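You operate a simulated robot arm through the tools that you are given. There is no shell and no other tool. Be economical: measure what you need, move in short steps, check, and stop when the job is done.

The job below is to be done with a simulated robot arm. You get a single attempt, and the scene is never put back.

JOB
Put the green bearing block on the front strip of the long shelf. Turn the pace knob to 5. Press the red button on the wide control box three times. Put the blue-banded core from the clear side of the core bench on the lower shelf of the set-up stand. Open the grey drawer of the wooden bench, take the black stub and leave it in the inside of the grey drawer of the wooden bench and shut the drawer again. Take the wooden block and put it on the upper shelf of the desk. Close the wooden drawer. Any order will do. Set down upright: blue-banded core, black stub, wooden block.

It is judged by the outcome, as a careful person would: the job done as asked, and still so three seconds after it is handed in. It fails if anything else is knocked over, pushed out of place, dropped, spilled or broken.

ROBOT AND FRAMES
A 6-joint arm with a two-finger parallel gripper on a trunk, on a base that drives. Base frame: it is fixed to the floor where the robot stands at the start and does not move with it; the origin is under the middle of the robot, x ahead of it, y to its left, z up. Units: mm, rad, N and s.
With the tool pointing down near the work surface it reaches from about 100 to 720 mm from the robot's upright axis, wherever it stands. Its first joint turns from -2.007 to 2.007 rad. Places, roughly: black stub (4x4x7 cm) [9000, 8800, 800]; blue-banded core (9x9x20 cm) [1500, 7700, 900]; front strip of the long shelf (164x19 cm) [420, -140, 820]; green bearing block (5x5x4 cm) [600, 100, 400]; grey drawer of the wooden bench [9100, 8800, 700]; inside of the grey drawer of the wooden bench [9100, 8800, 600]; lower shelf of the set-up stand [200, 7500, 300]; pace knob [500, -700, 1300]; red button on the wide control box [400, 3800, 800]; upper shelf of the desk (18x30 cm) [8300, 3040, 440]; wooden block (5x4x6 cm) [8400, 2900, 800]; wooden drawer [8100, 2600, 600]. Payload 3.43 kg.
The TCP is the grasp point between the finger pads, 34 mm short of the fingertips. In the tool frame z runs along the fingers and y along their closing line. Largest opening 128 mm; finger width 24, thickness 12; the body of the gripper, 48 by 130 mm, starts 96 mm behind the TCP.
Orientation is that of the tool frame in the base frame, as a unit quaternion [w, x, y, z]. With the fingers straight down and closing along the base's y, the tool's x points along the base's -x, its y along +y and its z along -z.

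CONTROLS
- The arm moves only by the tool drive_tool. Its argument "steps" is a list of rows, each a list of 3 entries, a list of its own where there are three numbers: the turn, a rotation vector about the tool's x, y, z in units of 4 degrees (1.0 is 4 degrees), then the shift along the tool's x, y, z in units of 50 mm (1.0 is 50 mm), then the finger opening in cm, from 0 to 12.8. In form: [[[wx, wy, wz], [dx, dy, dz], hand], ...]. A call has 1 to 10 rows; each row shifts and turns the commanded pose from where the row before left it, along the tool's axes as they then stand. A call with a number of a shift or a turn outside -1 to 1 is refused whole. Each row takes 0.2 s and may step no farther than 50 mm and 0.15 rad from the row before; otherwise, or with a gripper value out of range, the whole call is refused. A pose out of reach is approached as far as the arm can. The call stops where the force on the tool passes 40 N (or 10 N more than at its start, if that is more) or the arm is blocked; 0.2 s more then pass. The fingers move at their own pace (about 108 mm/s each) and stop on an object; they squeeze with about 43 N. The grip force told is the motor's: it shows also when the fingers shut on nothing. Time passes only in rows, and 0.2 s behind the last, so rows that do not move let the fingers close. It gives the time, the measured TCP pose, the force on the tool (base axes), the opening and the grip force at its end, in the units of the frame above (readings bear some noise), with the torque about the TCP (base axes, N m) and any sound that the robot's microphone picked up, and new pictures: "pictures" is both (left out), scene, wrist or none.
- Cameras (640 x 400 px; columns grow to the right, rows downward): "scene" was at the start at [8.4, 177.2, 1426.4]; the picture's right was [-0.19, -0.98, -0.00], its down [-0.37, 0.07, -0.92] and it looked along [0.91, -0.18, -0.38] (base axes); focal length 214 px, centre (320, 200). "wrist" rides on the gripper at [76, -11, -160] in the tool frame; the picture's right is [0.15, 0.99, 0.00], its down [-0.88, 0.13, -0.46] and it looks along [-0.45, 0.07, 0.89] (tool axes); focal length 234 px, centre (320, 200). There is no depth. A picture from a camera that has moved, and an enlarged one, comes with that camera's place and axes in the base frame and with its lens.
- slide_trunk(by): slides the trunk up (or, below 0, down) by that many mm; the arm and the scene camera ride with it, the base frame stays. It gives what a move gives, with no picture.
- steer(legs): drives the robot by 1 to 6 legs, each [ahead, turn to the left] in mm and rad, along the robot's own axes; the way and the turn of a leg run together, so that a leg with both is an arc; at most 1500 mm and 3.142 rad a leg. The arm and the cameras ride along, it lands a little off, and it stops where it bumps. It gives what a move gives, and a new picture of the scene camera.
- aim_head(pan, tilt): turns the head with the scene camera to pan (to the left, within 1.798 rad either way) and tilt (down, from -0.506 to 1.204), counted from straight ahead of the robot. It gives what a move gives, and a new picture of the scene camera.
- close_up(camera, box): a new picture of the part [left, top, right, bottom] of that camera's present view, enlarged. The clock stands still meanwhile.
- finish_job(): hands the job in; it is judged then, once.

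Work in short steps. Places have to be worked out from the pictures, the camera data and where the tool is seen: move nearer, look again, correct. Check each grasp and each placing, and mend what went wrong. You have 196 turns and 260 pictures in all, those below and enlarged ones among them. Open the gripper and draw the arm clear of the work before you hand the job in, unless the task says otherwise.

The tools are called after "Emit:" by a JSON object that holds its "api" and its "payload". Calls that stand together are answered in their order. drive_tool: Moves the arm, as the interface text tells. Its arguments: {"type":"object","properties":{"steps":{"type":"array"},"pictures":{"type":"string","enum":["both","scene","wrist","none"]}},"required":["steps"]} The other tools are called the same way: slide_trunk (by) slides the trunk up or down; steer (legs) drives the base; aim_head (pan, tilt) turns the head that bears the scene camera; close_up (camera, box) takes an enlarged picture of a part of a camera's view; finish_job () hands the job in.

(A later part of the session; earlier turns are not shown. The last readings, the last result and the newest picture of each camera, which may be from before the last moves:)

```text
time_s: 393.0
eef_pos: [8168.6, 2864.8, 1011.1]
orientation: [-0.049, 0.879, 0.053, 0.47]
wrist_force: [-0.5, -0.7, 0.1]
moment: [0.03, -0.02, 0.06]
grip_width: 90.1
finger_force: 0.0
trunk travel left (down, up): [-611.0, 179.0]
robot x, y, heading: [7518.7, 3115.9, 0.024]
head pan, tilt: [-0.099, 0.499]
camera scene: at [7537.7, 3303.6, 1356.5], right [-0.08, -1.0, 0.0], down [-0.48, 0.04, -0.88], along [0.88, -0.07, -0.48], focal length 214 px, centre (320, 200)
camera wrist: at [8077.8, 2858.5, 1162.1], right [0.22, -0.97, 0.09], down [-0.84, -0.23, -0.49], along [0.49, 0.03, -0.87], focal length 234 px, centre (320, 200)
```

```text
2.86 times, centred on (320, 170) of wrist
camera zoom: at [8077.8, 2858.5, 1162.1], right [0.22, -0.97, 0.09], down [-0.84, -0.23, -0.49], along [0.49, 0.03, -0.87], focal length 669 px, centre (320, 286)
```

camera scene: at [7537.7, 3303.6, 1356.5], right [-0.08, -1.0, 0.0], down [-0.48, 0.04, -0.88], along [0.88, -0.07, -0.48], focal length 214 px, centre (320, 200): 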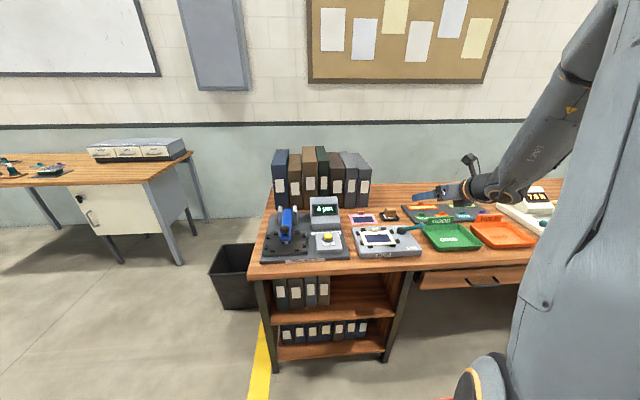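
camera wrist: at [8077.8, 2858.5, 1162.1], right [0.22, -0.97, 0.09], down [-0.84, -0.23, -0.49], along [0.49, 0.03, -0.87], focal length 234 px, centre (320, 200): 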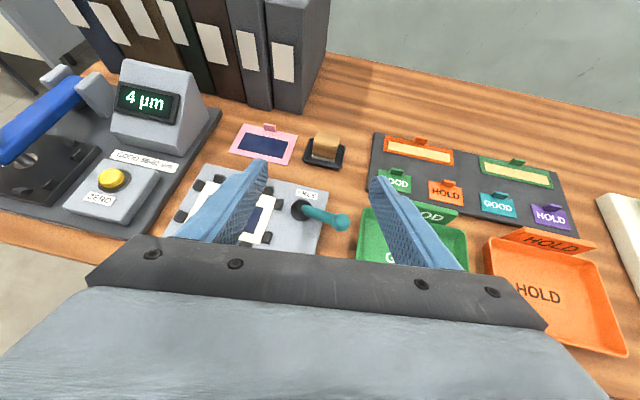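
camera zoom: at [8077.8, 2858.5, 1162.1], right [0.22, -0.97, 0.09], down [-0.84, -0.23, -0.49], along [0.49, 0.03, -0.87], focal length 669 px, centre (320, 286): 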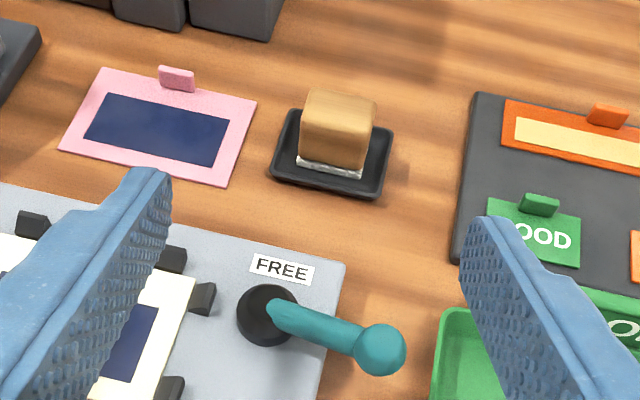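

The block sits in a small black tray, aligned with the desk. I straighten yaw/roll and move nearer for a second fix.

Emit:
{"api": "drive_tool", "payload": {"steps": [[[-0.83, 0, 0.25], [0, 0, 0], 9], [[-0.83, 0, 0.25], [0, 0, 0], 9], [[0, 0, 0], [-0.2, -0.084, 0.765], 9], [[0, 0, 0], [-0.2, -0.084, 0.765], 9], [[0, 0, 0], [-0.2, -0.084, 0.765], 9], [[0, 0, 0], [-0.2, -0.084, 0.765], 9]], "pictures": "wrist"}}

Emit:
{"api": "close_up", "payload": {"camera": "wrist", "box": [230, 80, 410, 220]}}

```text
time_s: 394.4
eef_pos: [8272.4, 2883.7, 892.5]
orientation: [-0.005, 0.881, 0.009, 0.473]
wrist_force: [-0.3, -0.1, 0.7]
moment: [-0.04, -0.02, -0.03]
grip_width: 89.8
finger_force: 0.0
trunk travel left (down, up): [-611.0, 179.0]
robot x, y, heading: [7512.1, 3120.0, 0.024]
head pan, tilt: [-0.099, 0.499]
camera wrist: at [8181.7, 2893.1, 1044.4], right [0.1, -0.99, 0.12], down [-0.86, -0.15, -0.48], along [0.49, -0.06, -0.87], focal length 234 px, centre (320, 200)
```

wrist: 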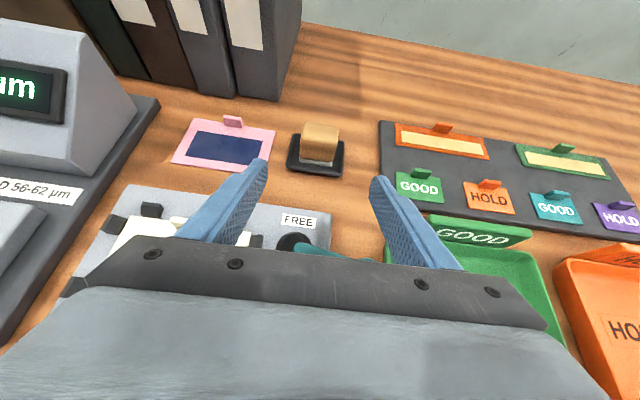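

```text
2.86 times, centred on (320, 150) of wrist
camera zoom: at [8181.7, 2893.1, 1044.4], right [0.1, -0.99, 0.12], down [-0.86, -0.15, -0.48], along [0.49, -0.06, -0.87], focal length 669 px, centre (320, 343)
```

zoom: 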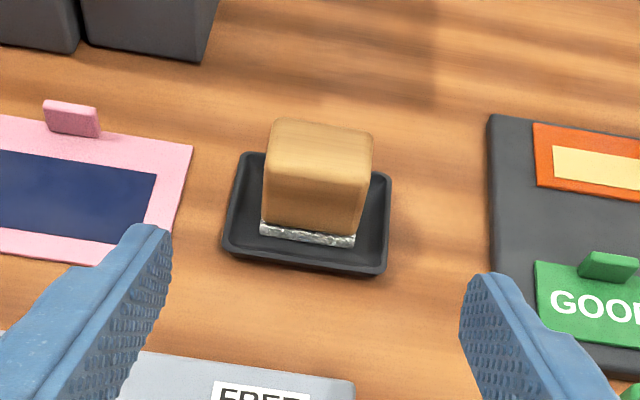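

Triangulated: block bottom front centre at [8394,2886,771], 50 mm wide in y, so its centre is [8414,2886], top z≈831. I advance to grip its upper half, clear of the tray rim.

Emit:
{"api": "drive_tool", "payload": {"steps": [[[0, 0, 0], [0.06, 0, 0.76], 8], [[0, 0, 0], [0.06, 0, 0.76], 8], [[0, 0, 0], [0.06, 0, 0.76], 8], [[0, 0, 0], [0.06, 0, 0.76], 8]], "pictures": "wrist"}}

```text
time_s: 395.4
eef_pos: [8407.6, 2886.9, 816.7]
orientation: [-0.005, 0.881, 0.009, 0.472]
wrist_force: [0.2, 0.6, 0.5]
moment: [0.0, 0.06, -0.01]
grip_width: 80.1
finger_force: 0.0
trunk travel left (down, up): [-611.0, 179.0]
robot x, y, heading: [7516.3, 3119.0, 0.027]
head pan, tilt: [-0.099, 0.499]
camera wrist: at [8317.2, 2895.7, 968.5], right [0.1, -0.99, 0.12], down [-0.86, -0.15, -0.48], along [0.49, -0.06, -0.87], focal length 234 px, centre (320, 200)
```

wrist: 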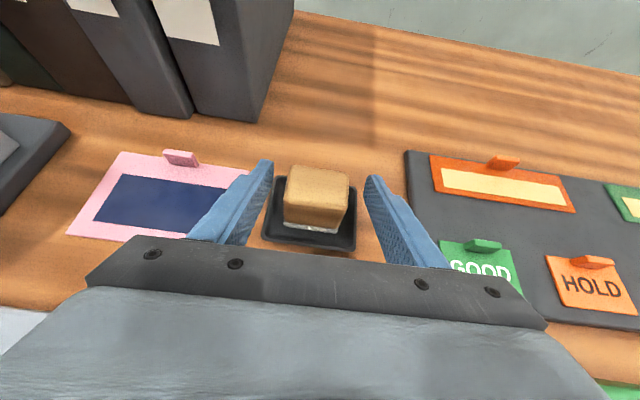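

The fingers straddle the block, above the tray. Close and lift.

Emit:
{"api": "drive_tool", "payload": {"steps": [[[0, 0, 0], [0, 0, 0], 3], [[0, 0, 0], [0, 0, 0], 3], [[0, 0, 0], [0, 0, 0], 3], [[0, 0, 0], [0.25, 0, -0.17], 3], [[0, 0, 0], [0.5, 0, -0.33], 3], [[0, 0, 0], [0.5, 0, -0.5], 3]], "pictures": "wrist"}}

```text
time_s: 396.8
eef_pos: [8399.7, 2885.7, 896.1]
orientation: [-0.006, 0.881, 0.009, 0.473]
wrist_force: [-0.1, -0.5, -1.4]
moment: [-0.01, 0.0, 0.01]
grip_width: 49.1
finger_force: 43.1
trunk travel left (down, up): [-611.0, 179.0]
robot x, y, heading: [7519.8, 3117.5, 0.022]
head pan, tilt: [-0.099, 0.499]
camera wrist: at [8308.6, 2895.1, 1047.4], right [0.1, -0.99, 0.12], down [-0.86, -0.15, -0.48], along [0.49, -0.05, -0.87], focal length 234 px, centre (320, 200)
```

wrist: 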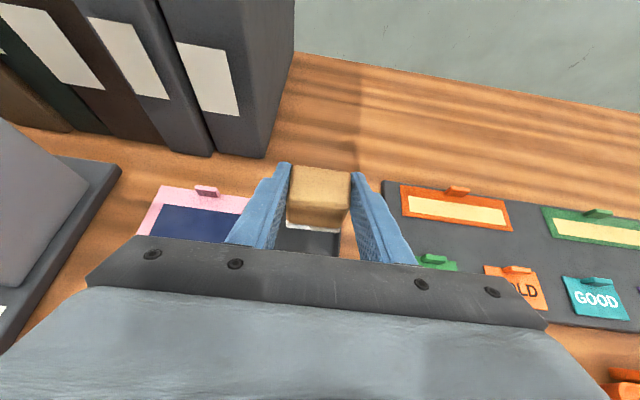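

Block held, tray left in place. I lift, back away, shift left by 160 mm and lower to cubby height.

Emit:
{"api": "drive_tool", "payload": {"steps": [[[0, 0, 0], [0.67, 0, -0.44], 3]], "pictures": "none"}}

Emit:
{"api": "steer", "payload": {"legs": [[-480, 0], [0, 1.548], [170, 0], [0, -1.571]]}}

Emit:
{"api": "slide_trunk", "payload": {"by": -395}}

Emit:
{"api": "aim_head", "payload": {"pan": -0.15, "tilt": 0.45}}

```text
time_s: 397.2
eef_pos: [8399.6, 2887.1, 936.4]
orientation: [-0.006, 0.881, 0.01, 0.472]
wrist_force: [0.2, 0.3, -1.6]
moment: [0.03, -0.01, -0.01]
grip_width: 49.2
finger_force: 43.2
trunk travel left (down, up): [-611.0, 179.0]
robot x, y, heading: [7515.8, 3119.7, 0.021]
head pan, tilt: [-0.099, 0.499]
```

```text
time_s: 408.8
eef_pos: [7905.1, 3040.8, 936.9]
orientation: [-0.003, 0.881, 0.005, 0.472]
wrist_force: [1.2, 0.5, -0.3]
moment: [0.0, -0.02, 0.0]
grip_width: 49.0
finger_force: 43.2
trunk travel left (down, up): [-611.0, 179.0]
robot x, y, heading: [7025.4, 3277.8, 0.016]
head pan, tilt: [-0.099, 0.499]
camera scene: at [7048.6, 3466.9, 1356.4], right [-0.09, -1.0, 0.0], down [-0.48, 0.04, -0.88], along [0.87, -0.08, -0.48], focal length 214 px, centre (320, 200)
```

scene: 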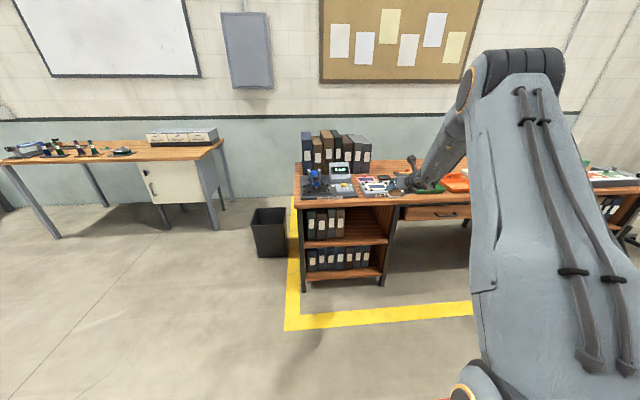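

```text
time_s: 412.6
eef_pos: [7905.9, 3041.1, 542.8]
orientation: [-0.002, 0.881, 0.004, 0.473]
wrist_force: [0.4, -0.3, -1.1]
moment: [-0.01, 0.01, -0.02]
grip_width: 48.8
finger_force: 43.4
trunk travel left (down, up): [-216.0, 574.0]
robot x, y, heading: [7028.3, 3279.4, 0.011]
head pan, tilt: [-0.099, 0.499]
```

```text
time_s: 413.2
eef_pos: [7905.4, 3040.2, 542.7]
orientation: [-0.003, 0.882, 0.005, 0.472]
wrist_force: [0.2, -0.2, -0.8]
moment: [-0.01, 0.03, 0.01]
grip_width: 48.6
finger_force: 43.1
trunk travel left (down, up): [-216.0, 574.0]
robot x, y, heading: [7025.2, 3280.8, 0.012]
head pan, tilt: [-0.15, 0.45]
camera scene: at [7158.9, 3463.5, 965.9], right [-0.14, -0.99, 0.0], down [-0.43, 0.06, -0.9], along [0.89, -0.12, -0.44], focal length 214 px, centre (320, 200)
```

scene: 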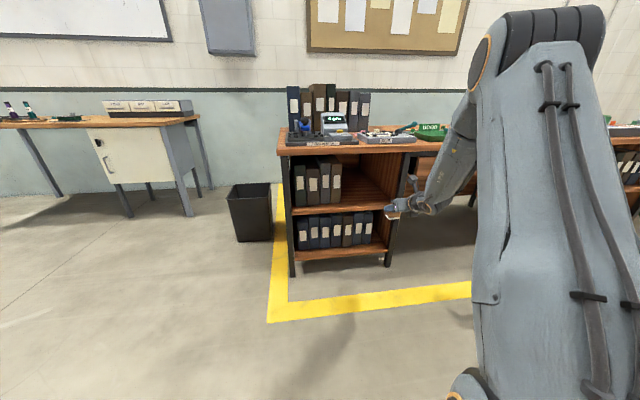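

I enlarge the cubby to check heights and the free width before going in.

Emit:
{"api": "close_up", "payload": {"camera": "scene", "box": [270, 130, 450, 270]}}

Emit:
{"api": "drive_tool", "payload": {"steps": [[[0, 0, 0], [0, 0, 0], 3]], "pictures": "wrist"}}

```text
2.86 times, centred on (360, 200) of scene
camera zoom: at [7158.9, 3463.5, 965.9], right [-0.14, -0.99, 0.0], down [-0.43, 0.06, -0.9], along [0.89, -0.12, -0.44], focal length 613 px, centre (206, 200)
```

zoom: 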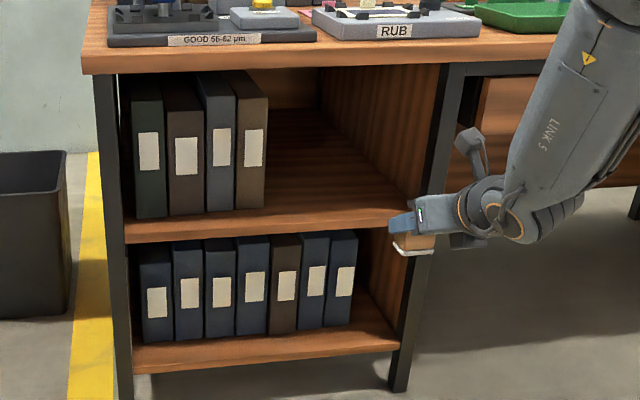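

```text
time_s: 413.6
eef_pos: [7905.7, 3041.0, 543.4]
orientation: [-0.003, 0.881, 0.004, 0.473]
wrist_force: [0.5, -0.2, -0.8]
moment: [-0.03, 0.0, 0.02]
grip_width: 49.1
finger_force: 42.9
trunk travel left (down, up): [-216.0, 574.0]
robot x, y, heading: [7026.1, 3279.6, 0.014]
head pan, tilt: [-0.15, 0.45]
camera wrist: at [7814.9, 3051.3, 693.8], right [0.09, -0.99, 0.12], down [-0.87, -0.14, -0.48], along [0.49, -0.06, -0.87], focal length 234 px, centre (320, 200)
```

wrist: 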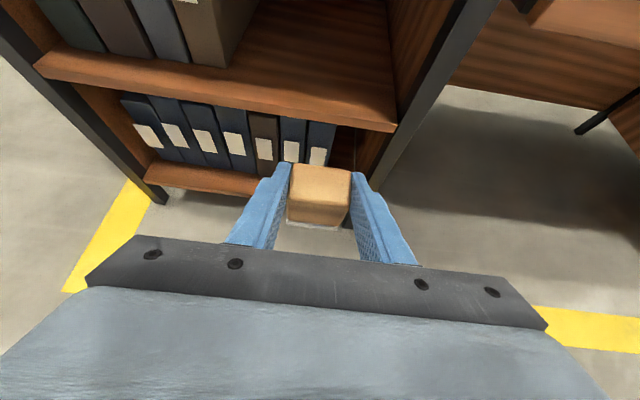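

Free shelf width is y≈2935–3205, front edge x≈8115. I lower 30 mm and drive in slowly to bring the block over the shelf at y≈3045.

Emit:
{"api": "drive_tool", "payload": {"steps": [[[0, 0, 0], [-0.53, 0, 0.35], 3]], "pictures": "none"}}

Emit:
{"api": "steer", "payload": {"legs": [[240, 0]]}}

Emit:
{"api": "drive_tool", "payload": {"steps": [[[0, 0, 0], [0, 0, 0], 3]], "pictures": "wrist"}}

```text
time_s: 414.0
eef_pos: [7905.7, 3040.0, 512.5]
orientation: [-0.003, 0.881, 0.004, 0.474]
wrist_force: [-0.5, 0.3, 0.7]
moment: [-0.02, -0.02, 0.0]
grip_width: 49.1
finger_force: 43.3
trunk travel left (down, up): [-216.0, 574.0]
robot x, y, heading: [7026.9, 3281.5, 0.011]
head pan, tilt: [-0.15, 0.45]
```

```text
time_s: 415.8
eef_pos: [8146.5, 3041.3, 510.9]
orientation: [-0.002, 0.881, 0.003, 0.473]
wrist_force: [-0.7, -0.2, -0.8]
moment: [-0.03, 0.02, 0.0]
grip_width: 48.7
finger_force: 43.2
trunk travel left (down, up): [-216.0, 574.0]
robot x, y, heading: [7264.0, 3283.9, 0.011]
head pan, tilt: [-0.15, 0.45]
camera scene: at [7400.6, 3466.1, 965.9], right [-0.14, -0.99, 0.0], down [-0.43, 0.06, -0.9], along [0.89, -0.13, -0.44], focal length 214 px, centre (320, 200)
```

scene: 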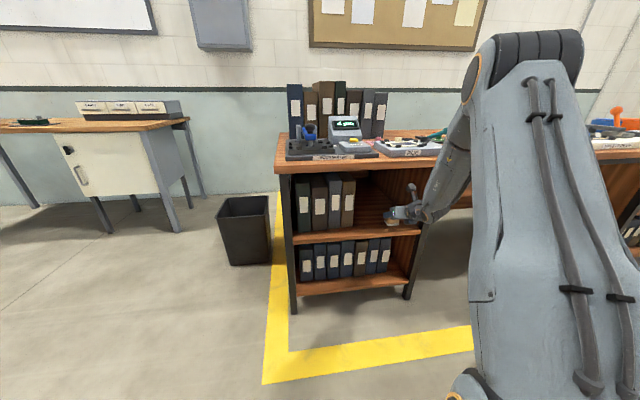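

```text
time_s: 416.2
eef_pos: [8147.4, 3041.7, 510.6]
orientation: [-0.002, 0.881, 0.003, 0.472]
wrist_force: [-0.6, 0.4, -1.3]
moment: [0.0, 0.02, -0.02]
grip_width: 48.8
finger_force: 43.3
trunk travel left (down, up): [-216.0, 574.0]
robot x, y, heading: [7269.1, 3282.6, 0.01]
head pan, tilt: [-0.15, 0.45]
camera wrist: at [8055.9, 3052.6, 662.8], right [0.09, -0.99, 0.12], down [-0.87, -0.14, -0.48], along [0.49, -0.06, -0.87], focal length 234 px, centre (320, 200)
```

wrist: 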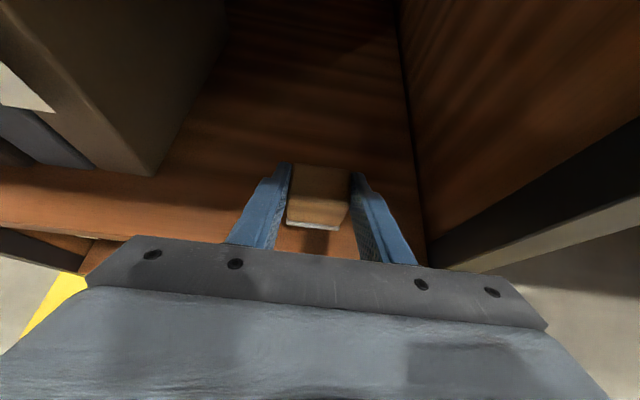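

Inside the cubby with good clearance. 65 mm farther in and slightly lower.

Emit:
{"api": "drive_tool", "payload": {"steps": [[[0, 0, 0], [0.28, 0, 0.58], 3], [[0, 0, 0], [0.28, 0, 0.58], 3], [[0, 0, 0], [-0.1, 0, 0.066], 3], [[0, 0, 0], [-0.05, 0, 0.033], 3]], "pictures": "none"}}

Emit:
{"api": "drive_tool", "payload": {"steps": [[[0, 0, 0], [-0.05, 0, 0.033], 3], [[0, 0, 0], [-0.05, 0, 0.033], 3]], "pictures": "wrist"}}

```text
time_s: 417.2
eef_pos: [8211.4, 3043.3, 493.6]
orientation: [-0.003, 0.881, 0.003, 0.472]
wrist_force: [0.4, 0.1, -1.1]
moment: [-0.01, 0.02, 0.02]
grip_width: 49.0
finger_force: 42.7
trunk travel left (down, up): [-216.0, 574.0]
robot x, y, heading: [7267.5, 3285.1, 0.011]
head pan, tilt: [-0.15, 0.45]
```

```text
time_s: 417.8
eef_pos: [8211.8, 3043.1, 491.7]
orientation: [-0.003, 0.879, 0.005, 0.476]
wrist_force: [-6.5, 2.5, 19.9]
moment: [0.12, 0.39, 0.02]
grip_width: 48.9
finger_force: 44.0
trunk travel left (down, up): [-216.0, 574.0]
robot x, y, heading: [7270.5, 3282.0, 0.009]
head pan, tilt: [-0.15, 0.45]
camera wrist: at [8120.3, 3052.8, 642.6], right [0.09, -0.99, 0.12], down [-0.86, -0.14, -0.49], along [0.5, -0.06, -0.86], focal length 234 px, centre (320, 200)
```

wrist: 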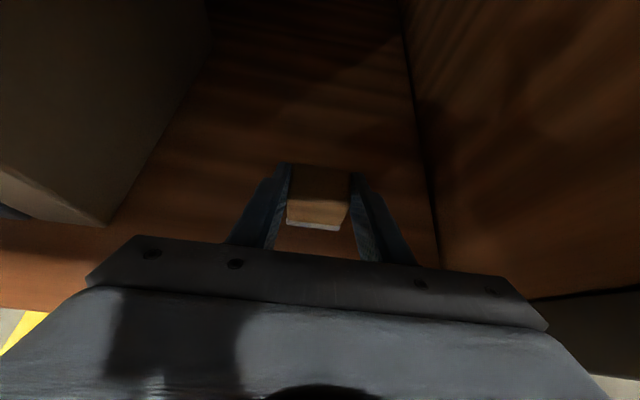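

Contact with the shelf. Ease off 1 mm, release, and withdraw mostly horizontally.

Emit:
{"api": "drive_tool", "payload": {"steps": [[[0, 0, 0], [0.02, 0, -0.014], 3], [[0, 0, 0], [0, 0, 0], 7], [[0, 0, 0], [0, 0, 0], 7], [[0, 0, 0], [-0.2, 0, -0.4], 7], [[0, 0, 0], [-0.3, 0, -0.5], 7]], "pictures": "wrist"}}

```text
time_s: 419.0
eef_pos: [8158.7, 3041.5, 492.5]
orientation: [-0.003, 0.881, 0.004, 0.473]
wrist_force: [0.2, 0.8, -0.4]
moment: [-0.04, 0.02, 0.01]
grip_width: 69.9
finger_force: 0.1
trunk travel left (down, up): [-216.0, 574.0]
robot x, y, heading: [7270.5, 3285.8, 0.012]
head pan, tilt: [-0.15, 0.45]
camera wrist: at [8067.7, 3051.9, 644.4], right [0.09, -0.99, 0.12], down [-0.87, -0.14, -0.48], along [0.49, -0.06, -0.87], focal length 234 px, centre (320, 200)
```

wrist: 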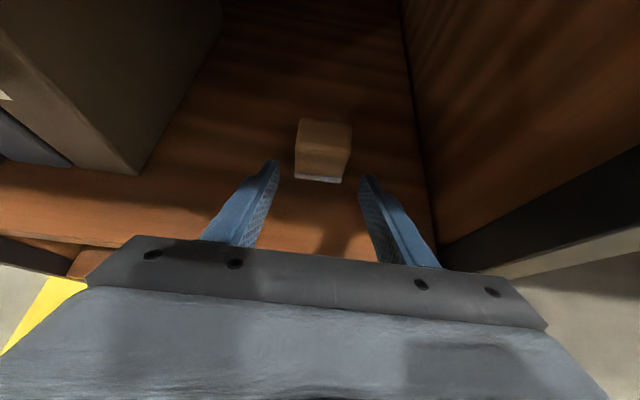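

The block stands upright on the upper shelf. I back out and raise for the trip to the wooden bench at y≈8800.

Emit:
{"api": "steer", "payload": {"legs": [[-400, 0]]}}

Emit:
{"api": "slide_trunk", "payload": {"by": 400}}

Emit:
{"api": "steer", "payload": {"legs": [[0, 1.56], [1500, 0], [1500, 0]]}}

Emit:
{"api": "aim_head", "payload": {"pan": -0.3, "tilt": 0.3}}

```text
time_s: 421.5
eef_pos: [7752.3, 3035.4, 494.7]
orientation: [-0.001, 0.882, 0.002, 0.472]
wrist_force: [-1.0, -0.7, 0.3]
moment: [-0.02, 0.01, -0.02]
grip_width: 69.7
finger_force: 0.1
trunk travel left (down, up): [-216.0, 574.0]
robot x, y, heading: [6860.2, 3279.1, 0.01]
head pan, tilt: [-0.15, 0.45]
camera scene: at [6995.8, 3461.9, 965.9], right [-0.14, -0.99, 0.0], down [-0.43, 0.06, -0.9], along [0.89, -0.13, -0.44], focal length 214 px, centre (320, 200)
```

scene: 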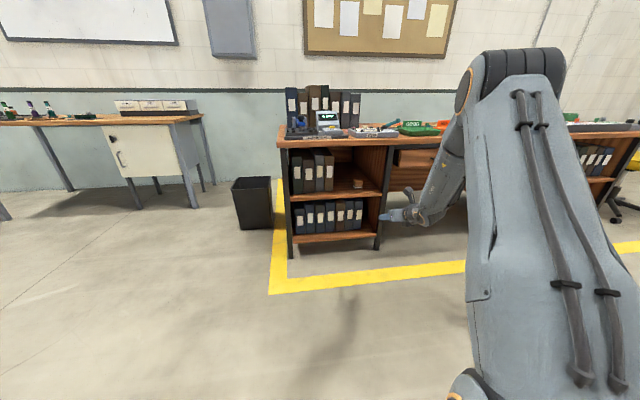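

```text
time_s: 425.4
eef_pos: [7752.1, 3034.2, 894.1]
orientation: [-0.001, 0.881, 0.001, 0.473]
wrist_force: [0.6, 0.0, 0.0]
moment: [0.03, -0.03, 0.0]
grip_width: 70.1
finger_force: 0.0
trunk travel left (down, up): [-616.0, 174.0]
robot x, y, heading: [6863.9, 3276.9, 0.007]
head pan, tilt: [-0.15, 0.45]
```

```text
time_s: 434.4
eef_pos: [7149.1, 5257.3, 905.2]
orientation: [-0.333, 0.63, 0.612, 0.343]
wrist_force: [0.9, -0.5, 2.1]
moment: [-0.13, 0.0, 0.02]
grip_width: 70.2
finger_force: 0.0
trunk travel left (down, up): [-616.0, 174.0]
robot x, y, heading: [6874.8, 4380.6, 1.542]
head pan, tilt: [-0.15, 0.45]
stopped in leg 2: the robot was blocked; the commanded pose is now the measured one
camera scene: at [6690.8, 4408.0, 1366.0], right [0.98, -0.17, 0.0], down [-0.08, -0.43, -0.9], along [0.16, 0.89, -0.43], focal length 214 px, centre (320, 200)
```

scene: 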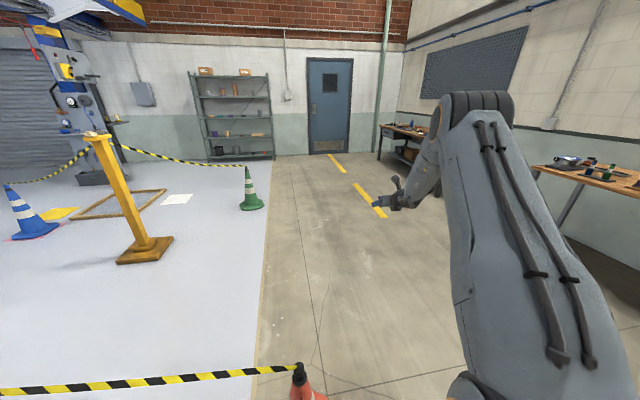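

```text
time_s: 435.1
eef_pos: [7147.2, 5258.3, 900.1]
orientation: [-0.332, 0.63, 0.613, 0.342]
wrist_force: [-0.9, 0.0, -0.3]
moment: [0.01, -0.01, 0.05]
grip_width: 69.9
finger_force: 0.0
trunk travel left (down, up): [-616.0, 174.0]
robot x, y, heading: [6873.8, 4379.8, 1.547]
head pan, tilt: [-0.3, 0.3]
camera scene: at [6704.8, 4407.3, 1379.8], right [0.95, -0.32, 0.0], down [-0.09, -0.28, -0.96], along [0.3, 0.91, -0.3], focal length 214 px, centre (320, 200)
```

scene: 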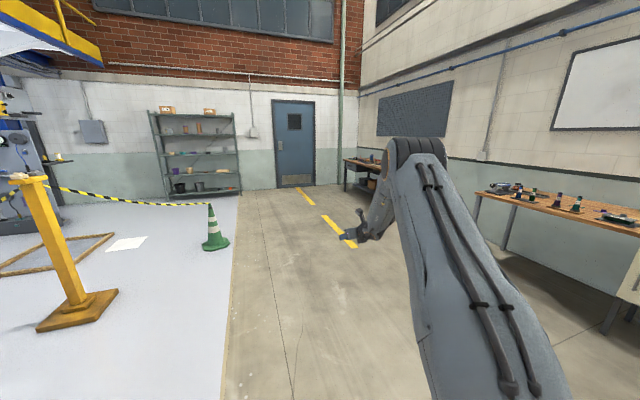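

The robot was blocked — very likely by the red cone. I look down at it before moving.

Emit:
{"api": "aim_head", "payload": {"pan": 0.1, "tilt": 0.95}}

```text
time_s: 436.1
eef_pos: [7148.6, 5258.3, 900.8]
orientation: [-0.332, 0.63, 0.613, 0.342]
wrist_force: [0.3, -0.1, -0.3]
moment: [0.0, 0.03, -0.01]
grip_width: 69.7
finger_force: 0.1
trunk travel left (down, up): [-616.0, 174.0]
robot x, y, heading: [6871.2, 4381.3, 1.548]
head pan, tilt: [0.099, 0.949]
camera scene: at [6669.6, 4391.4, 1324.0], right [1.0, 0.07, 0.0], down [0.06, -0.81, -0.58], along [-0.04, 0.58, -0.81], focal length 214 px, centre (320, 200)
```

scene: 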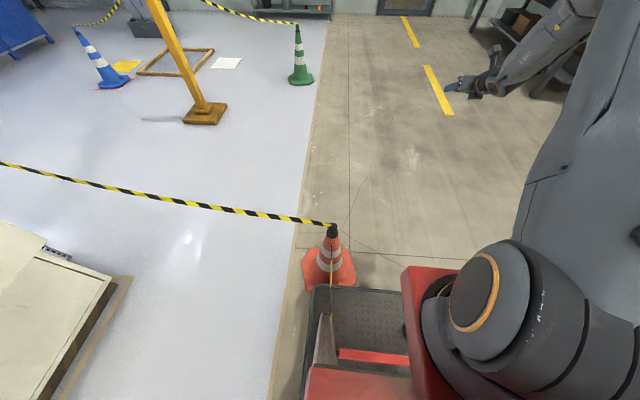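

The cone stands upright where it was; the base just touched it. I back away along my path, then go round well to its right.

Emit:
{"api": "steer", "payload": {"legs": [[-600, 0], [0, -0.65], [900, 0], [0, 0.67], [1200, 0]]}}

Emit:
{"api": "aim_head", "payload": {"pan": 1.2, "tilt": 0.6}}

```text
time_s: 453.0
eef_pos: [7711.3, 6514.2, 899.5]
orientation: [-0.334, 0.627, 0.616, 0.34]
wrist_force: [0.6, 0.3, 0.1]
moment: [0.0, 0.02, 0.01]
grip_width: 69.8
finger_force: 0.1
trunk travel left (down, up): [-616.0, 174.0]
robot x, y, heading: [7443.7, 5634.1, 1.553]
head pan, tilt: [0.099, 0.949]
camera scene: at [7241.0, 5642.9, 1324.0], right [1.0, 0.08, 0.0], down [0.07, -0.81, -0.58], along [-0.05, 0.58, -0.81], focal length 214 px, centre (320, 200)
```

scene: 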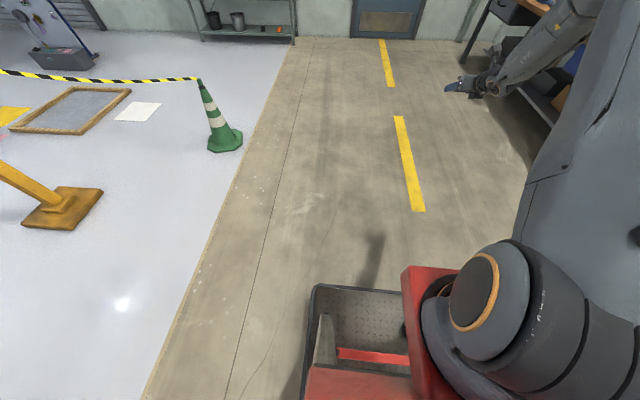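

```text
time_s: 454.4
eef_pos: [7713.0, 6513.5, 900.9]
orientation: [-0.333, 0.628, 0.616, 0.34]
wrist_force: [0.1, 0.1, -0.3]
moment: [0.01, -0.01, 0.0]
grip_width: 69.9
finger_force: 0.1
trunk travel left (down, up): [-616.0, 174.0]
robot x, y, heading: [7445.1, 5634.1, 1.558]
head pan, tilt: [1.201, 0.6]
camera scene: at [7165.3, 5603.7, 1352.3], right [0.38, 0.93, 0.0], down [0.52, -0.21, -0.82], along [-0.76, 0.31, -0.57], focal length 214 px, centre (320, 200)
```

scene: 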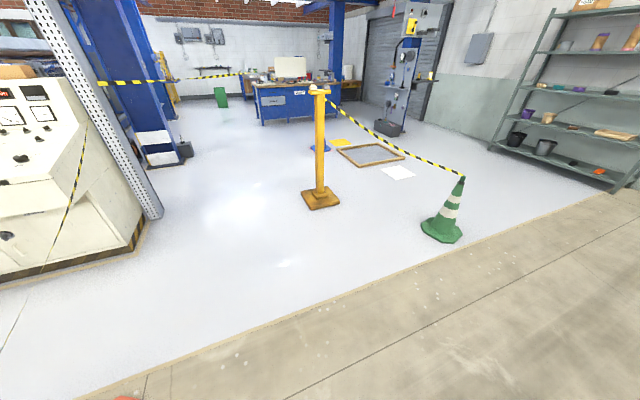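

I check the red cone once more from here.

Emit:
{"api": "aim_head", "payload": {"pan": 1.75, "tilt": 0.7}}

```text
time_s: 455.3
eef_pos: [7713.3, 6514.3, 900.4]
orientation: [-0.334, 0.627, 0.616, 0.34]
wrist_force: [-0.6, 0.5, 0.7]
moment: [-0.03, 0.0, -0.01]
grip_width: 70.3
finger_force: 0.0
trunk travel left (down, up): [-616.0, 174.0]
robot x, y, heading: [7444.6, 5635.2, 1.556]
head pan, tilt: [1.751, 0.7]
camera scene: at [7163.4, 5556.6, 1343.8], right [-0.16, 0.99, 0.0], down [0.64, 0.1, -0.77], along [-0.75, -0.12, -0.64], focal length 214 px, centre (320, 200)
```

scene: 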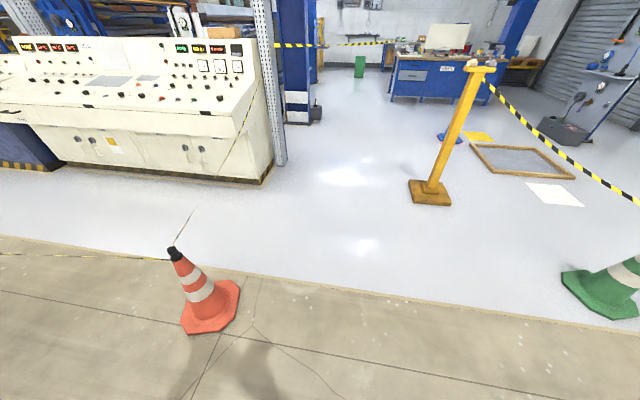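

The cone stands upright with tapes attached. I retract the arm and continue north toward the wooden bench.

Emit:
{"api": "drive_tool", "payload": {"steps": [[[0, 0, 0], [-0.47, 0, -0.71], 7], [[0, 0, 0], [-0.47, 0, -0.71], 7], [[0, 0, 0], [-0.47, 0, -0.71], 7], [[0, 0, 0], [-0.47, 0, -0.71], 7], [[0, 0, 0], [-0.47, 0, -0.71], 7], [[0, 0, 0], [-0.47, 0, -0.71], 7], [[0, 0, 0], [-0.3, 0, -0.5], 7]], "pictures": "none"}}

Emit:
{"api": "steer", "payload": {"legs": [[1500, 0], [1300, 0], [0, -1.55]]}}

Emit:
{"api": "aim_head", "payload": {"pan": 0.0, "tilt": 0.35}}

```text
time_s: 456.9
eef_pos: [7706.1, 6230.6, 901.0]
orientation: [-0.334, 0.627, 0.616, 0.341]
wrist_force: [-0.4, 0.4, -0.6]
moment: [-0.01, 0.01, -0.01]
grip_width: 69.9
finger_force: 0.1
trunk travel left (down, up): [-616.0, 174.0]
robot x, y, heading: [7446.1, 5631.9, 1.557]
head pan, tilt: [1.751, 0.7]
```

```text
time_s: 474.4
eef_pos: [8095.7, 8223.7, 901.6]
orientation: [-0.006, 0.879, 0.011, 0.476]
wrist_force: [-0.4, 0.7, 0.3]
moment: [0.01, 0.0, -0.03]
grip_width: 69.7
finger_force: 0.1
trunk travel left (down, up): [-616.0, 174.0]
robot x, y, heading: [7483.2, 8459.8, 0.036]
head pan, tilt: [1.751, 0.7]
camera scene: at [7395.7, 8734.5, 1343.7], right [0.98, 0.21, 0.0], down [0.13, -0.63, -0.76], along [-0.16, 0.75, -0.64], focal length 214 px, centre (320, 200)
```

scene: 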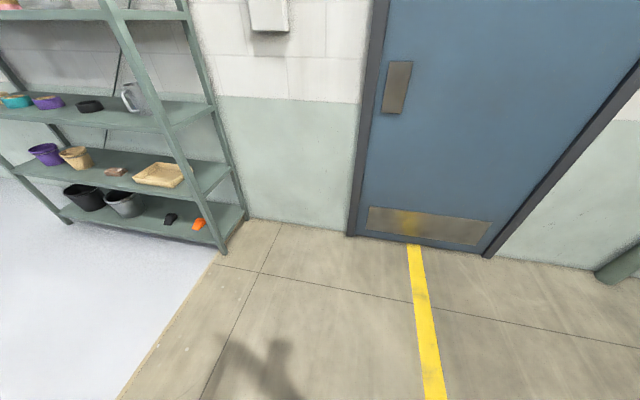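

```text
time_s: 476.1
eef_pos: [8094.6, 8224.8, 900.6]
orientation: [-0.006, 0.879, 0.011, 0.476]
wrist_force: [0.9, 0.6, 0.5]
moment: [0.0, -0.01, 0.02]
grip_width: 69.9
finger_force: 0.1
trunk travel left (down, up): [-616.0, 174.0]
robot x, y, heading: [7484.5, 8460.3, 0.031]
head pan, tilt: [0.0, 0.351]
camera scene: at [7506.4, 8654.1, 1375.1], right [0.03, -1.0, 0.0], down [-0.34, -0.01, -0.94], along [0.94, 0.03, -0.34], focal length 214 px, centre (320, 200)
```

scene: 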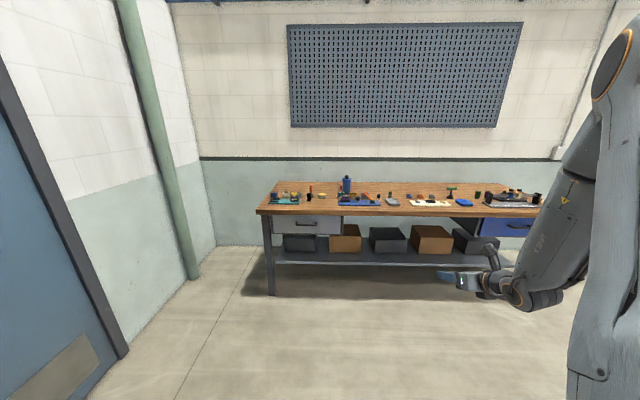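

The grey drawer is at the left under the wooden top. Zooming in there.

Emit:
{"api": "close_up", "payload": {"camera": "scene", "box": [250, 160, 410, 260]}}

```text
4.00 times, centred on (330, 210) of scene
camera zoom: at [7506.4, 8654.1, 1375.1], right [0.03, -1.0, 0.0], down [-0.34, -0.01, -0.94], along [0.94, 0.03, -0.34], focal length 858 px, centre (280, 160)
```

zoom: 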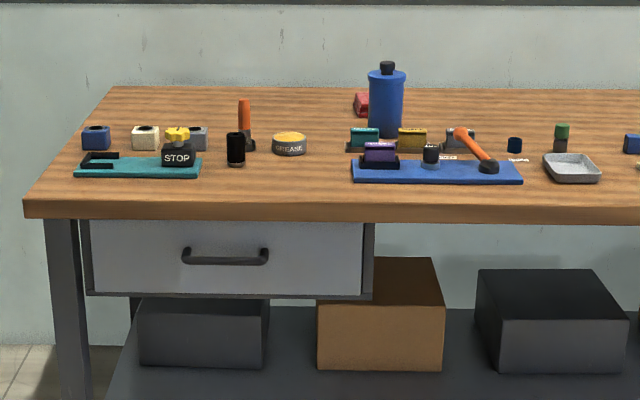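

The black stub (cylinder) is near [9080,8790] and the grey drawer's handle below it. I drive to be in front, a bit left.

Emit:
{"api": "steer", "payload": {"legs": [[0, 1.54], [560, 0], [0, -1.571], [400, 0]]}}

Emit:
{"api": "slide_trunk", "payload": {"by": -240}}

Emit:
{"api": "drive_tool", "payload": {"steps": [[[0, 1, 0], [0, 0, 0], 7], [[0, 1, 0], [0, 0, 0], 7], [[0, 1, 0], [0, 0, 0], 7], [[0, 1, 0], [0, 0, 0], 7], [[0, 1, 0], [0, 0, 0], 7], [[0, 1, 0], [0, 0, 0], 7], [[0, 1, 0], [0, 0, 0], 7], [[0, 1, 0], [0, 0, 0], 7], [[0, 0.3, 0], [0, 0, 0], 7]], "pictures": "both"}}

```text
time_s: 488.9
eef_pos: [8488.8, 8735.6, 899.9]
orientation: [0.008, 0.879, -0.015, 0.476]
wrist_force: [-0.1, -0.2, 0.8]
moment: [0.01, -0.02, -0.02]
grip_width: 70.0
finger_force: 0.1
trunk travel left (down, up): [-616.0, 174.0]
robot x, y, heading: [7894.5, 9008.3, -0.03]
head pan, tilt: [0.0, 0.351]
camera scene: at [7926.9, 9200.0, 1375.1], right [-0.03, -1.0, 0.0], down [-0.34, 0.01, -0.94], along [0.94, -0.03, -0.34], focal length 214 px, centre (320, 200)
```

scene: 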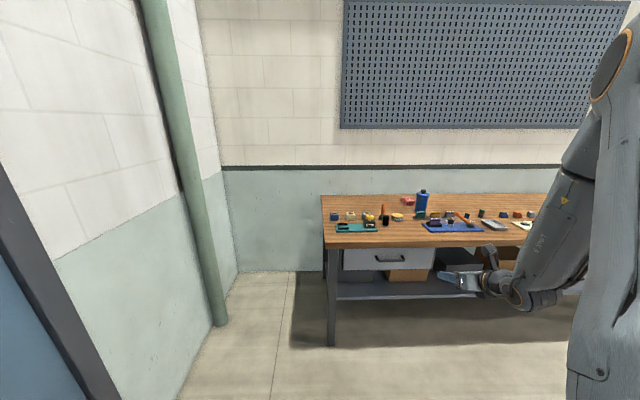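

```text
time_s: 491.4
eef_pos: [8487.9, 8735.5, 660.1]
orientation: [0.008, 0.879, -0.016, 0.477]
wrist_force: [-0.3, 0.2, -0.2]
moment: [0.0, -0.02, 0.02]
grip_width: 70.1
finger_force: 0.1
trunk travel left (down, up): [-376.0, 414.0]
robot x, y, heading: [7893.8, 9001.0, -0.031]
head pan, tilt: [0.0, 0.351]
```

```text
time_s: 493.4
eef_pos: [8489.1, 8735.7, 659.9]
orientation: [0.012, 0.707, -0.012, 0.707]
wrist_force: [0.3, 0.3, -0.4]
moment: [-0.02, -0.01, 0.01]
grip_width: 69.9
finger_force: 0.1
trunk travel left (down, up): [-376.0, 414.0]
robot x, y, heading: [7894.0, 9007.4, -0.032]
head pan, tilt: [0.0, 0.351]
camera scene: at [7993.6, 9198.0, 1135.1], right [-0.03, -1.0, 0.0], down [-0.34, 0.01, -0.94], along [0.94, -0.03, -0.34], focal length 214 px, centre (320, 200)
camera wrist: at [8330.3, 8753.3, 735.7], right [-0.03, -0.99, 0.15], down [-0.46, -0.11, -0.88], along [0.89, -0.1, -0.45], focal length 234 px, centre (320, 200)
```

scene: 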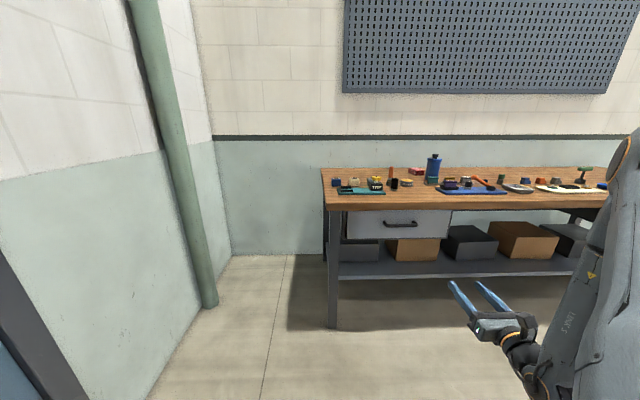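
wrist: 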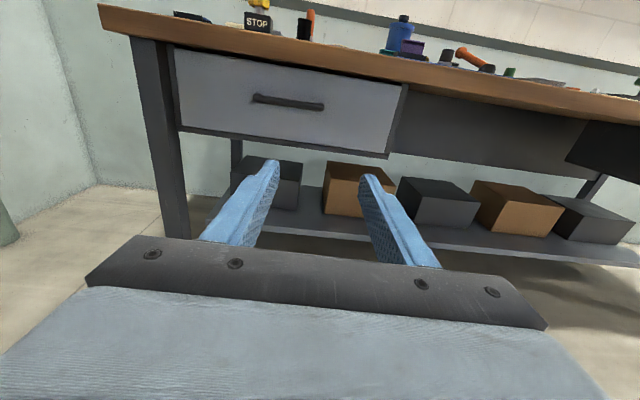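

Handle bar triangulates to [8885,8795,687]. I roll the tool by −90° (fingers above/below the bar) while advancing partway.

Emit:
{"api": "drive_tool", "payload": {"steps": [[[0, 0, -1], [0, 0, 0.2], 7], [[0, 0, -1], [0, 0, 0.2], 7], [[0, 0, -1], [0, 0, 0.2], 7], [[0, 0, -1], [0, 0, 0.2], 7], [[0, 0, -1], [0, 0, 0.2], 7], [[0, 0, -1], [0, 0, 0.2], 7], [[0, 0, -1], [0, 0, 0.2], 7], [[0, 0, -1], [0, 0, 0.2], 7], [[0, 0, -1], [0, 0, 0.2], 7], [[0, 0, -1], [0, 0, 0.2], 7]], "pictures": "none"}}

Emit:
{"api": "drive_tool", "payload": {"steps": [[[0, 0, -1], [0, 0, 0.2], 7], [[0, 0, -1], [0, 0, 0.2], 7], [[0, 0, -1], [0, 0, 0.2], 7], [[0, 0, -1], [0, 0, 0.2], 7], [[0, 0, -1], [0, 0, 0.2], 7], [[0, 0, -1], [0, 0, 0.2], 7], [[0, 0, -1], [0, 0, 0.2], 7], [[0, 0, -1], [0, 0, 0.2], 7], [[0, 0, -1], [0, 0, 0.2], 7], [[0, 0, -1], [0, 0, 0.2], 7]], "pictures": "none"}}

Emit:
{"api": "drive_tool", "payload": {"steps": [[[0, 0, -1], [0.4, 0.2, 0], 7], [[0, 0, -1], [0.4, 0.2, 0], 7], [[0, 0, -0.5], [0.3, 0.14, 0], 7]], "pictures": "both"}}

```text
time_s: 495.6
eef_pos: [8589.5, 8733.3, 659.8]
orientation: [0.254, 0.668, 0.231, 0.66]
wrist_force: [-0.8, 0.7, -0.5]
moment: [0.0, -0.04, -0.01]
grip_width: 69.8
finger_force: 0.0
trunk travel left (down, up): [-376.0, 414.0]
robot x, y, heading: [7896.5, 9008.9, -0.029]
head pan, tilt: [0.0, 0.351]
```

```text
time_s: 497.8
eef_pos: [8688.1, 8730.9, 659.5]
orientation: [0.464, 0.549, 0.445, 0.534]
wrist_force: [0.6, 0.4, -0.3]
moment: [0.01, 0.02, 0.03]
grip_width: 70.1
finger_force: 0.0
trunk travel left (down, up): [-376.0, 414.0]
robot x, y, heading: [7893.7, 9006.8, -0.029]
head pan, tilt: [0.0, 0.351]
```

```text
time_s: 498.6
eef_pos: [8689.8, 8782.1, 692.4]
orientation: [0.509, 0.509, 0.49, 0.492]
wrist_force: [0.2, -0.3, 0.2]
moment: [-0.03, 0.05, 0.03]
grip_width: 69.9
finger_force: 0.0
trunk travel left (down, up): [-376.0, 414.0]
robot x, y, heading: [7892.1, 9007.1, -0.027]
head pan, tilt: [0.0, 0.351]
camera scene: at [7993.7, 9197.9, 1135.1], right [-0.03, -1.0, 0.0], down [-0.34, 0.01, -0.94], along [0.94, -0.03, -0.34], focal length 214 px, centre (320, 200)
camera wrist: at [8533.9, 8863.5, 681.5], right [0.0, 0.15, 0.99], down [-0.49, -0.86, 0.13], along [0.87, -0.48, 0.07], focal length 234 px, centre (320, 200)
```

scene: 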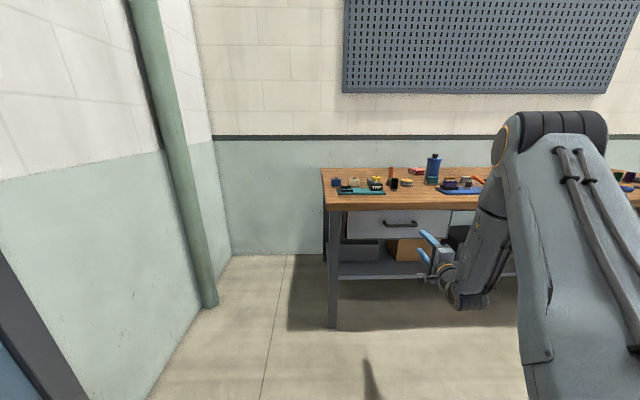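
wrist: 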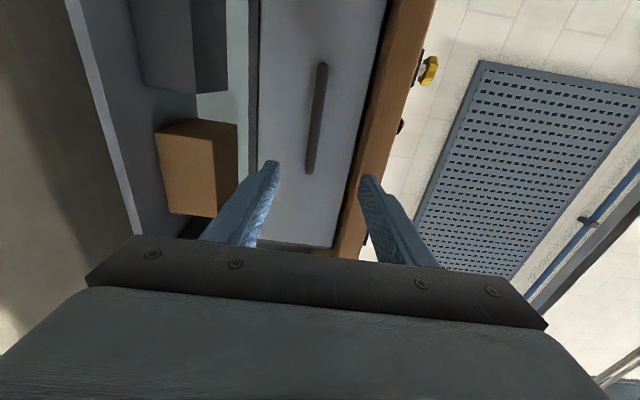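

The bar is centred in view at z≈685, y≈8800. I shift into line, narrow the opening, and advance so the bar lies between the fingertips.

Emit:
{"api": "drive_tool", "payload": {"steps": [[[0, 0, 0], [0.45, -0.15, 0.5], 5], [[0, 0, 0], [0, 0, 0.8], 5], [[0, 0, 0], [0, 0, 0.8], 5], [[0, 0, 0], [0, 0, 0.8], 5], [[0, 0, 0], [0, 0, 0.4], 5]], "pictures": "wrist"}}

```text
time_s: 499.8
eef_pos: [8857.9, 8796.0, 687.7]
orientation: [0.509, 0.508, 0.492, 0.491]
wrist_force: [0.2, 0.2, -0.3]
moment: [-0.01, 0.0, 0.03]
grip_width: 49.9
finger_force: 0.0
trunk travel left (down, up): [-376.0, 414.0]
robot x, y, heading: [7893.5, 9009.1, -0.032]
head pan, tilt: [0.0, 0.351]
camera wrist: at [8701.8, 8878.5, 676.5], right [0.0, 0.15, 0.99], down [-0.49, -0.86, 0.13], along [0.87, -0.48, 0.07], focal length 234 px, centre (320, 200)
```

wrist: 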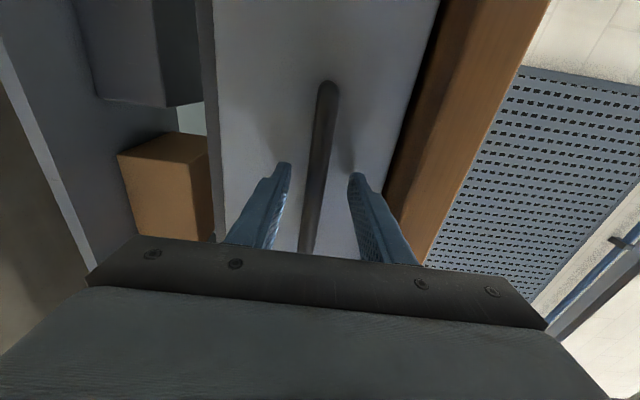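

The bar passes between the fingers. 12 mm farther, then close.

Emit:
{"api": "drive_tool", "payload": {"steps": [[[0, 0, 0], [0, 0, 0.12], 5], [[0, 0, 0], [0, 0, 0.12], 5], [[0, 0, 0], [0, 0, 0], 0.5], [[0, 0, 0], [0, 0, 0], 0.5], [[0, 0, 0], [0, 0, 0], 0.5]], "pictures": "wrist"}}

```text
time_s: 501.0
eef_pos: [8868.4, 8797.0, 683.8]
orientation: [0.508, 0.51, 0.492, 0.49]
wrist_force: [-2.4, 1.1, -16.4]
moment: [-0.07, 0.02, -0.23]
grip_width: 15.7
finger_force: 44.7
trunk travel left (down, up): [-376.0, 414.0]
robot x, y, heading: [7896.8, 9007.6, -0.025]
head pan, tilt: [0.0, 0.351]
camera wrist: at [8712.9, 8878.5, 673.3], right [0.01, 0.15, 0.99], down [-0.49, -0.86, 0.13], along [0.87, -0.48, 0.06], focal length 234 px, centre (320, 200)
```

wrist: 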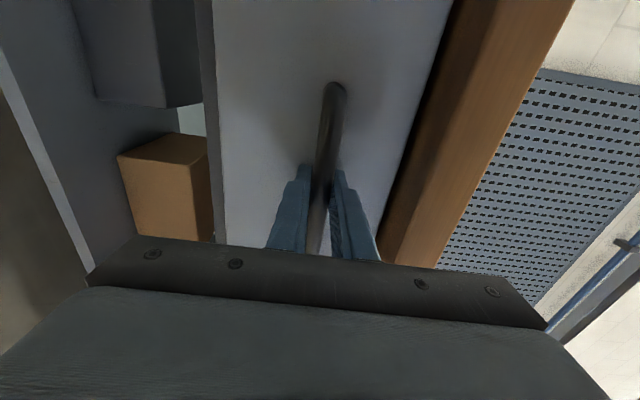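

Gripped the bar (15.7 mm). Pulling the drawer out by about 200 mm.

Emit:
{"api": "drive_tool", "payload": {"steps": [[[0, 0, 0], [0, -0.04, -0.3], 0.5], [[0, 0, 0], [0, 0, -0.5], 0.5], [[0, 0, 0], [0, 0, -0.6], 0.5], [[0, 0, 0], [0, 0, -0.6], 0.5], [[0, 0, 0], [0, 0, -0.6], 0.5], [[0, 0, 0], [0, 0, -0.6], 0.5], [[0, 0, 0], [0, 0, -0.6], 0.5]], "pictures": "both"}}

```text
time_s: 502.5
eef_pos: [8701.4, 8797.1, 683.4]
orientation: [0.512, 0.511, 0.487, 0.489]
wrist_force: [-0.3, -6.1, -3.3]
moment: [0.02, 0.0, -1.28]
grip_width: 15.3
finger_force: 44.9
trunk travel left (down, up): [-376.0, 414.0]
robot x, y, heading: [7892.5, 9004.2, -0.041]
head pan, tilt: [0.0, 0.351]
stopped in row 7: the force on the tool passed its limit at 42 N (the readings are from after the stop); the commanded pose is now the measured one
camera scene: at [7994.9, 9197.1, 1135.2], right [-0.04, -1.0, 0.0], down [-0.34, 0.01, -0.94], along [0.94, -0.03, -0.34], focal length 214 px, centre (320, 200)
camera wrist: at [8545.5, 8880.3, 672.6], right [0.01, 0.15, 0.99], down [-0.49, -0.86, 0.13], along [0.87, -0.49, 0.07], focal length 234 px, centre (320, 200)
```

scene: 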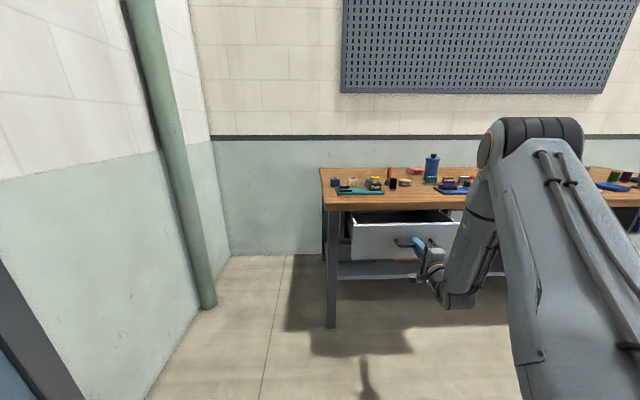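
wrist: 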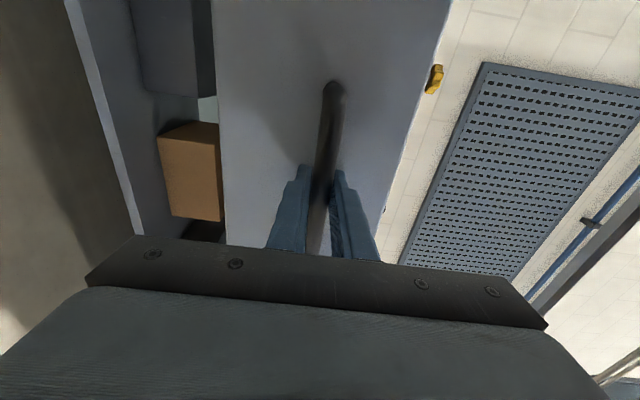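

The drawer is open by about 167 mm. I release the bar and back off.

Emit:
{"api": "drive_tool", "payload": {"steps": [[[0, 0, 0], [0, 0, 0], 5], [[0, 0, 0], [0, 0, 0], 5], [[0, 0, 0], [0, 0, -0.6], 5], [[0, 0, 0], [0, 0, -0.8], 5], [[0, 0, 0], [0, 0, -0.8], 5]], "pictures": "none"}}

Emit:
{"api": "slide_trunk", "payload": {"by": 340}}

Emit:
{"api": "aim_head", "payload": {"pan": -0.1, "tilt": 0.55}}

Emit:
{"api": "close_up", "payload": {"camera": "scene", "box": [280, 120, 480, 280]}}

```text
time_s: 503.7
eef_pos: [8590.8, 8802.9, 684.7]
orientation: [0.512, 0.509, 0.489, 0.49]
wrist_force: [-0.4, -0.2, 0.5]
moment: [-0.01, 0.01, 0.03]
grip_width: 50.1
finger_force: 0.0
trunk travel left (down, up): [-376.0, 414.0]
robot x, y, heading: [7896.1, 9005.2, -0.038]
head pan, tilt: [0.0, 0.351]
```

```text
time_s: 507.0
eef_pos: [8591.6, 8802.4, 1024.1]
orientation: [0.511, 0.51, 0.489, 0.49]
wrist_force: [0.1, -0.3, 0.6]
moment: [0.04, -0.02, -0.02]
grip_width: 50.2
finger_force: 0.0
trunk travel left (down, up): [-716.0, 74.0]
robot x, y, heading: [7897.4, 9002.6, -0.037]
head pan, tilt: [0.0, 0.351]
```

```text
time_s: 507.7
eef_pos: [8591.0, 8801.8, 1023.0]
orientation: [0.511, 0.51, 0.488, 0.49]
wrist_force: [-0.5, -0.6, 0.0]
moment: [0.01, -0.01, 0.01]
grip_width: 49.9
finger_force: 0.1
trunk travel left (down, up): [-716.0, 74.0]
robot x, y, heading: [7891.7, 9008.1, -0.035]
head pan, tilt: [-0.099, 0.55]
camera scene: at [7895.9, 9191.9, 1456.9], right [-0.13, -0.99, 0.0], down [-0.52, 0.07, -0.85], along [0.85, -0.11, -0.52], focal length 214 px, centre (320, 200)
```

scene: 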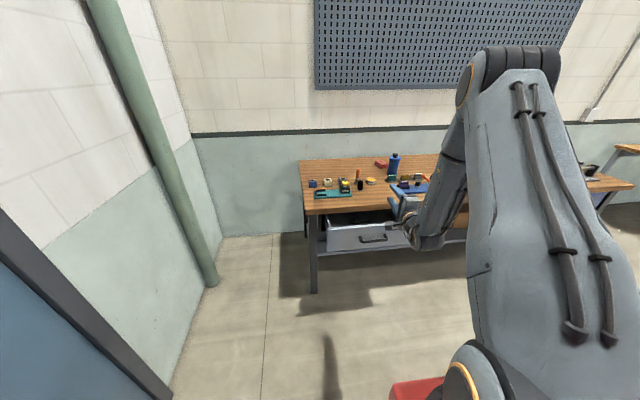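

```text
2.50 times, centred on (380, 200) of scene
camera zoom: at [7895.9, 9191.9, 1456.9], right [-0.13, -0.99, 0.0], down [-0.52, 0.07, -0.85], along [0.85, -0.11, -0.52], focal length 536 px, centre (170, 200)
```

zoom: 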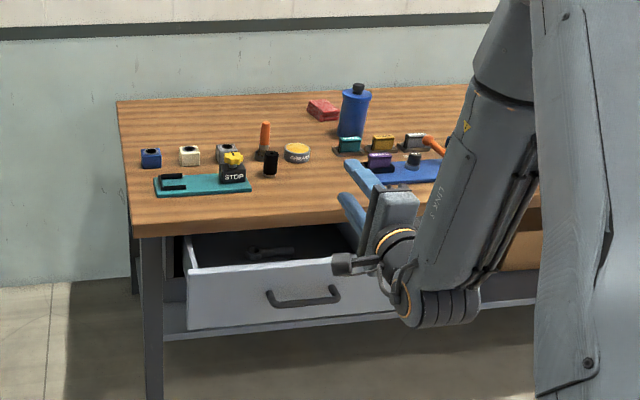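

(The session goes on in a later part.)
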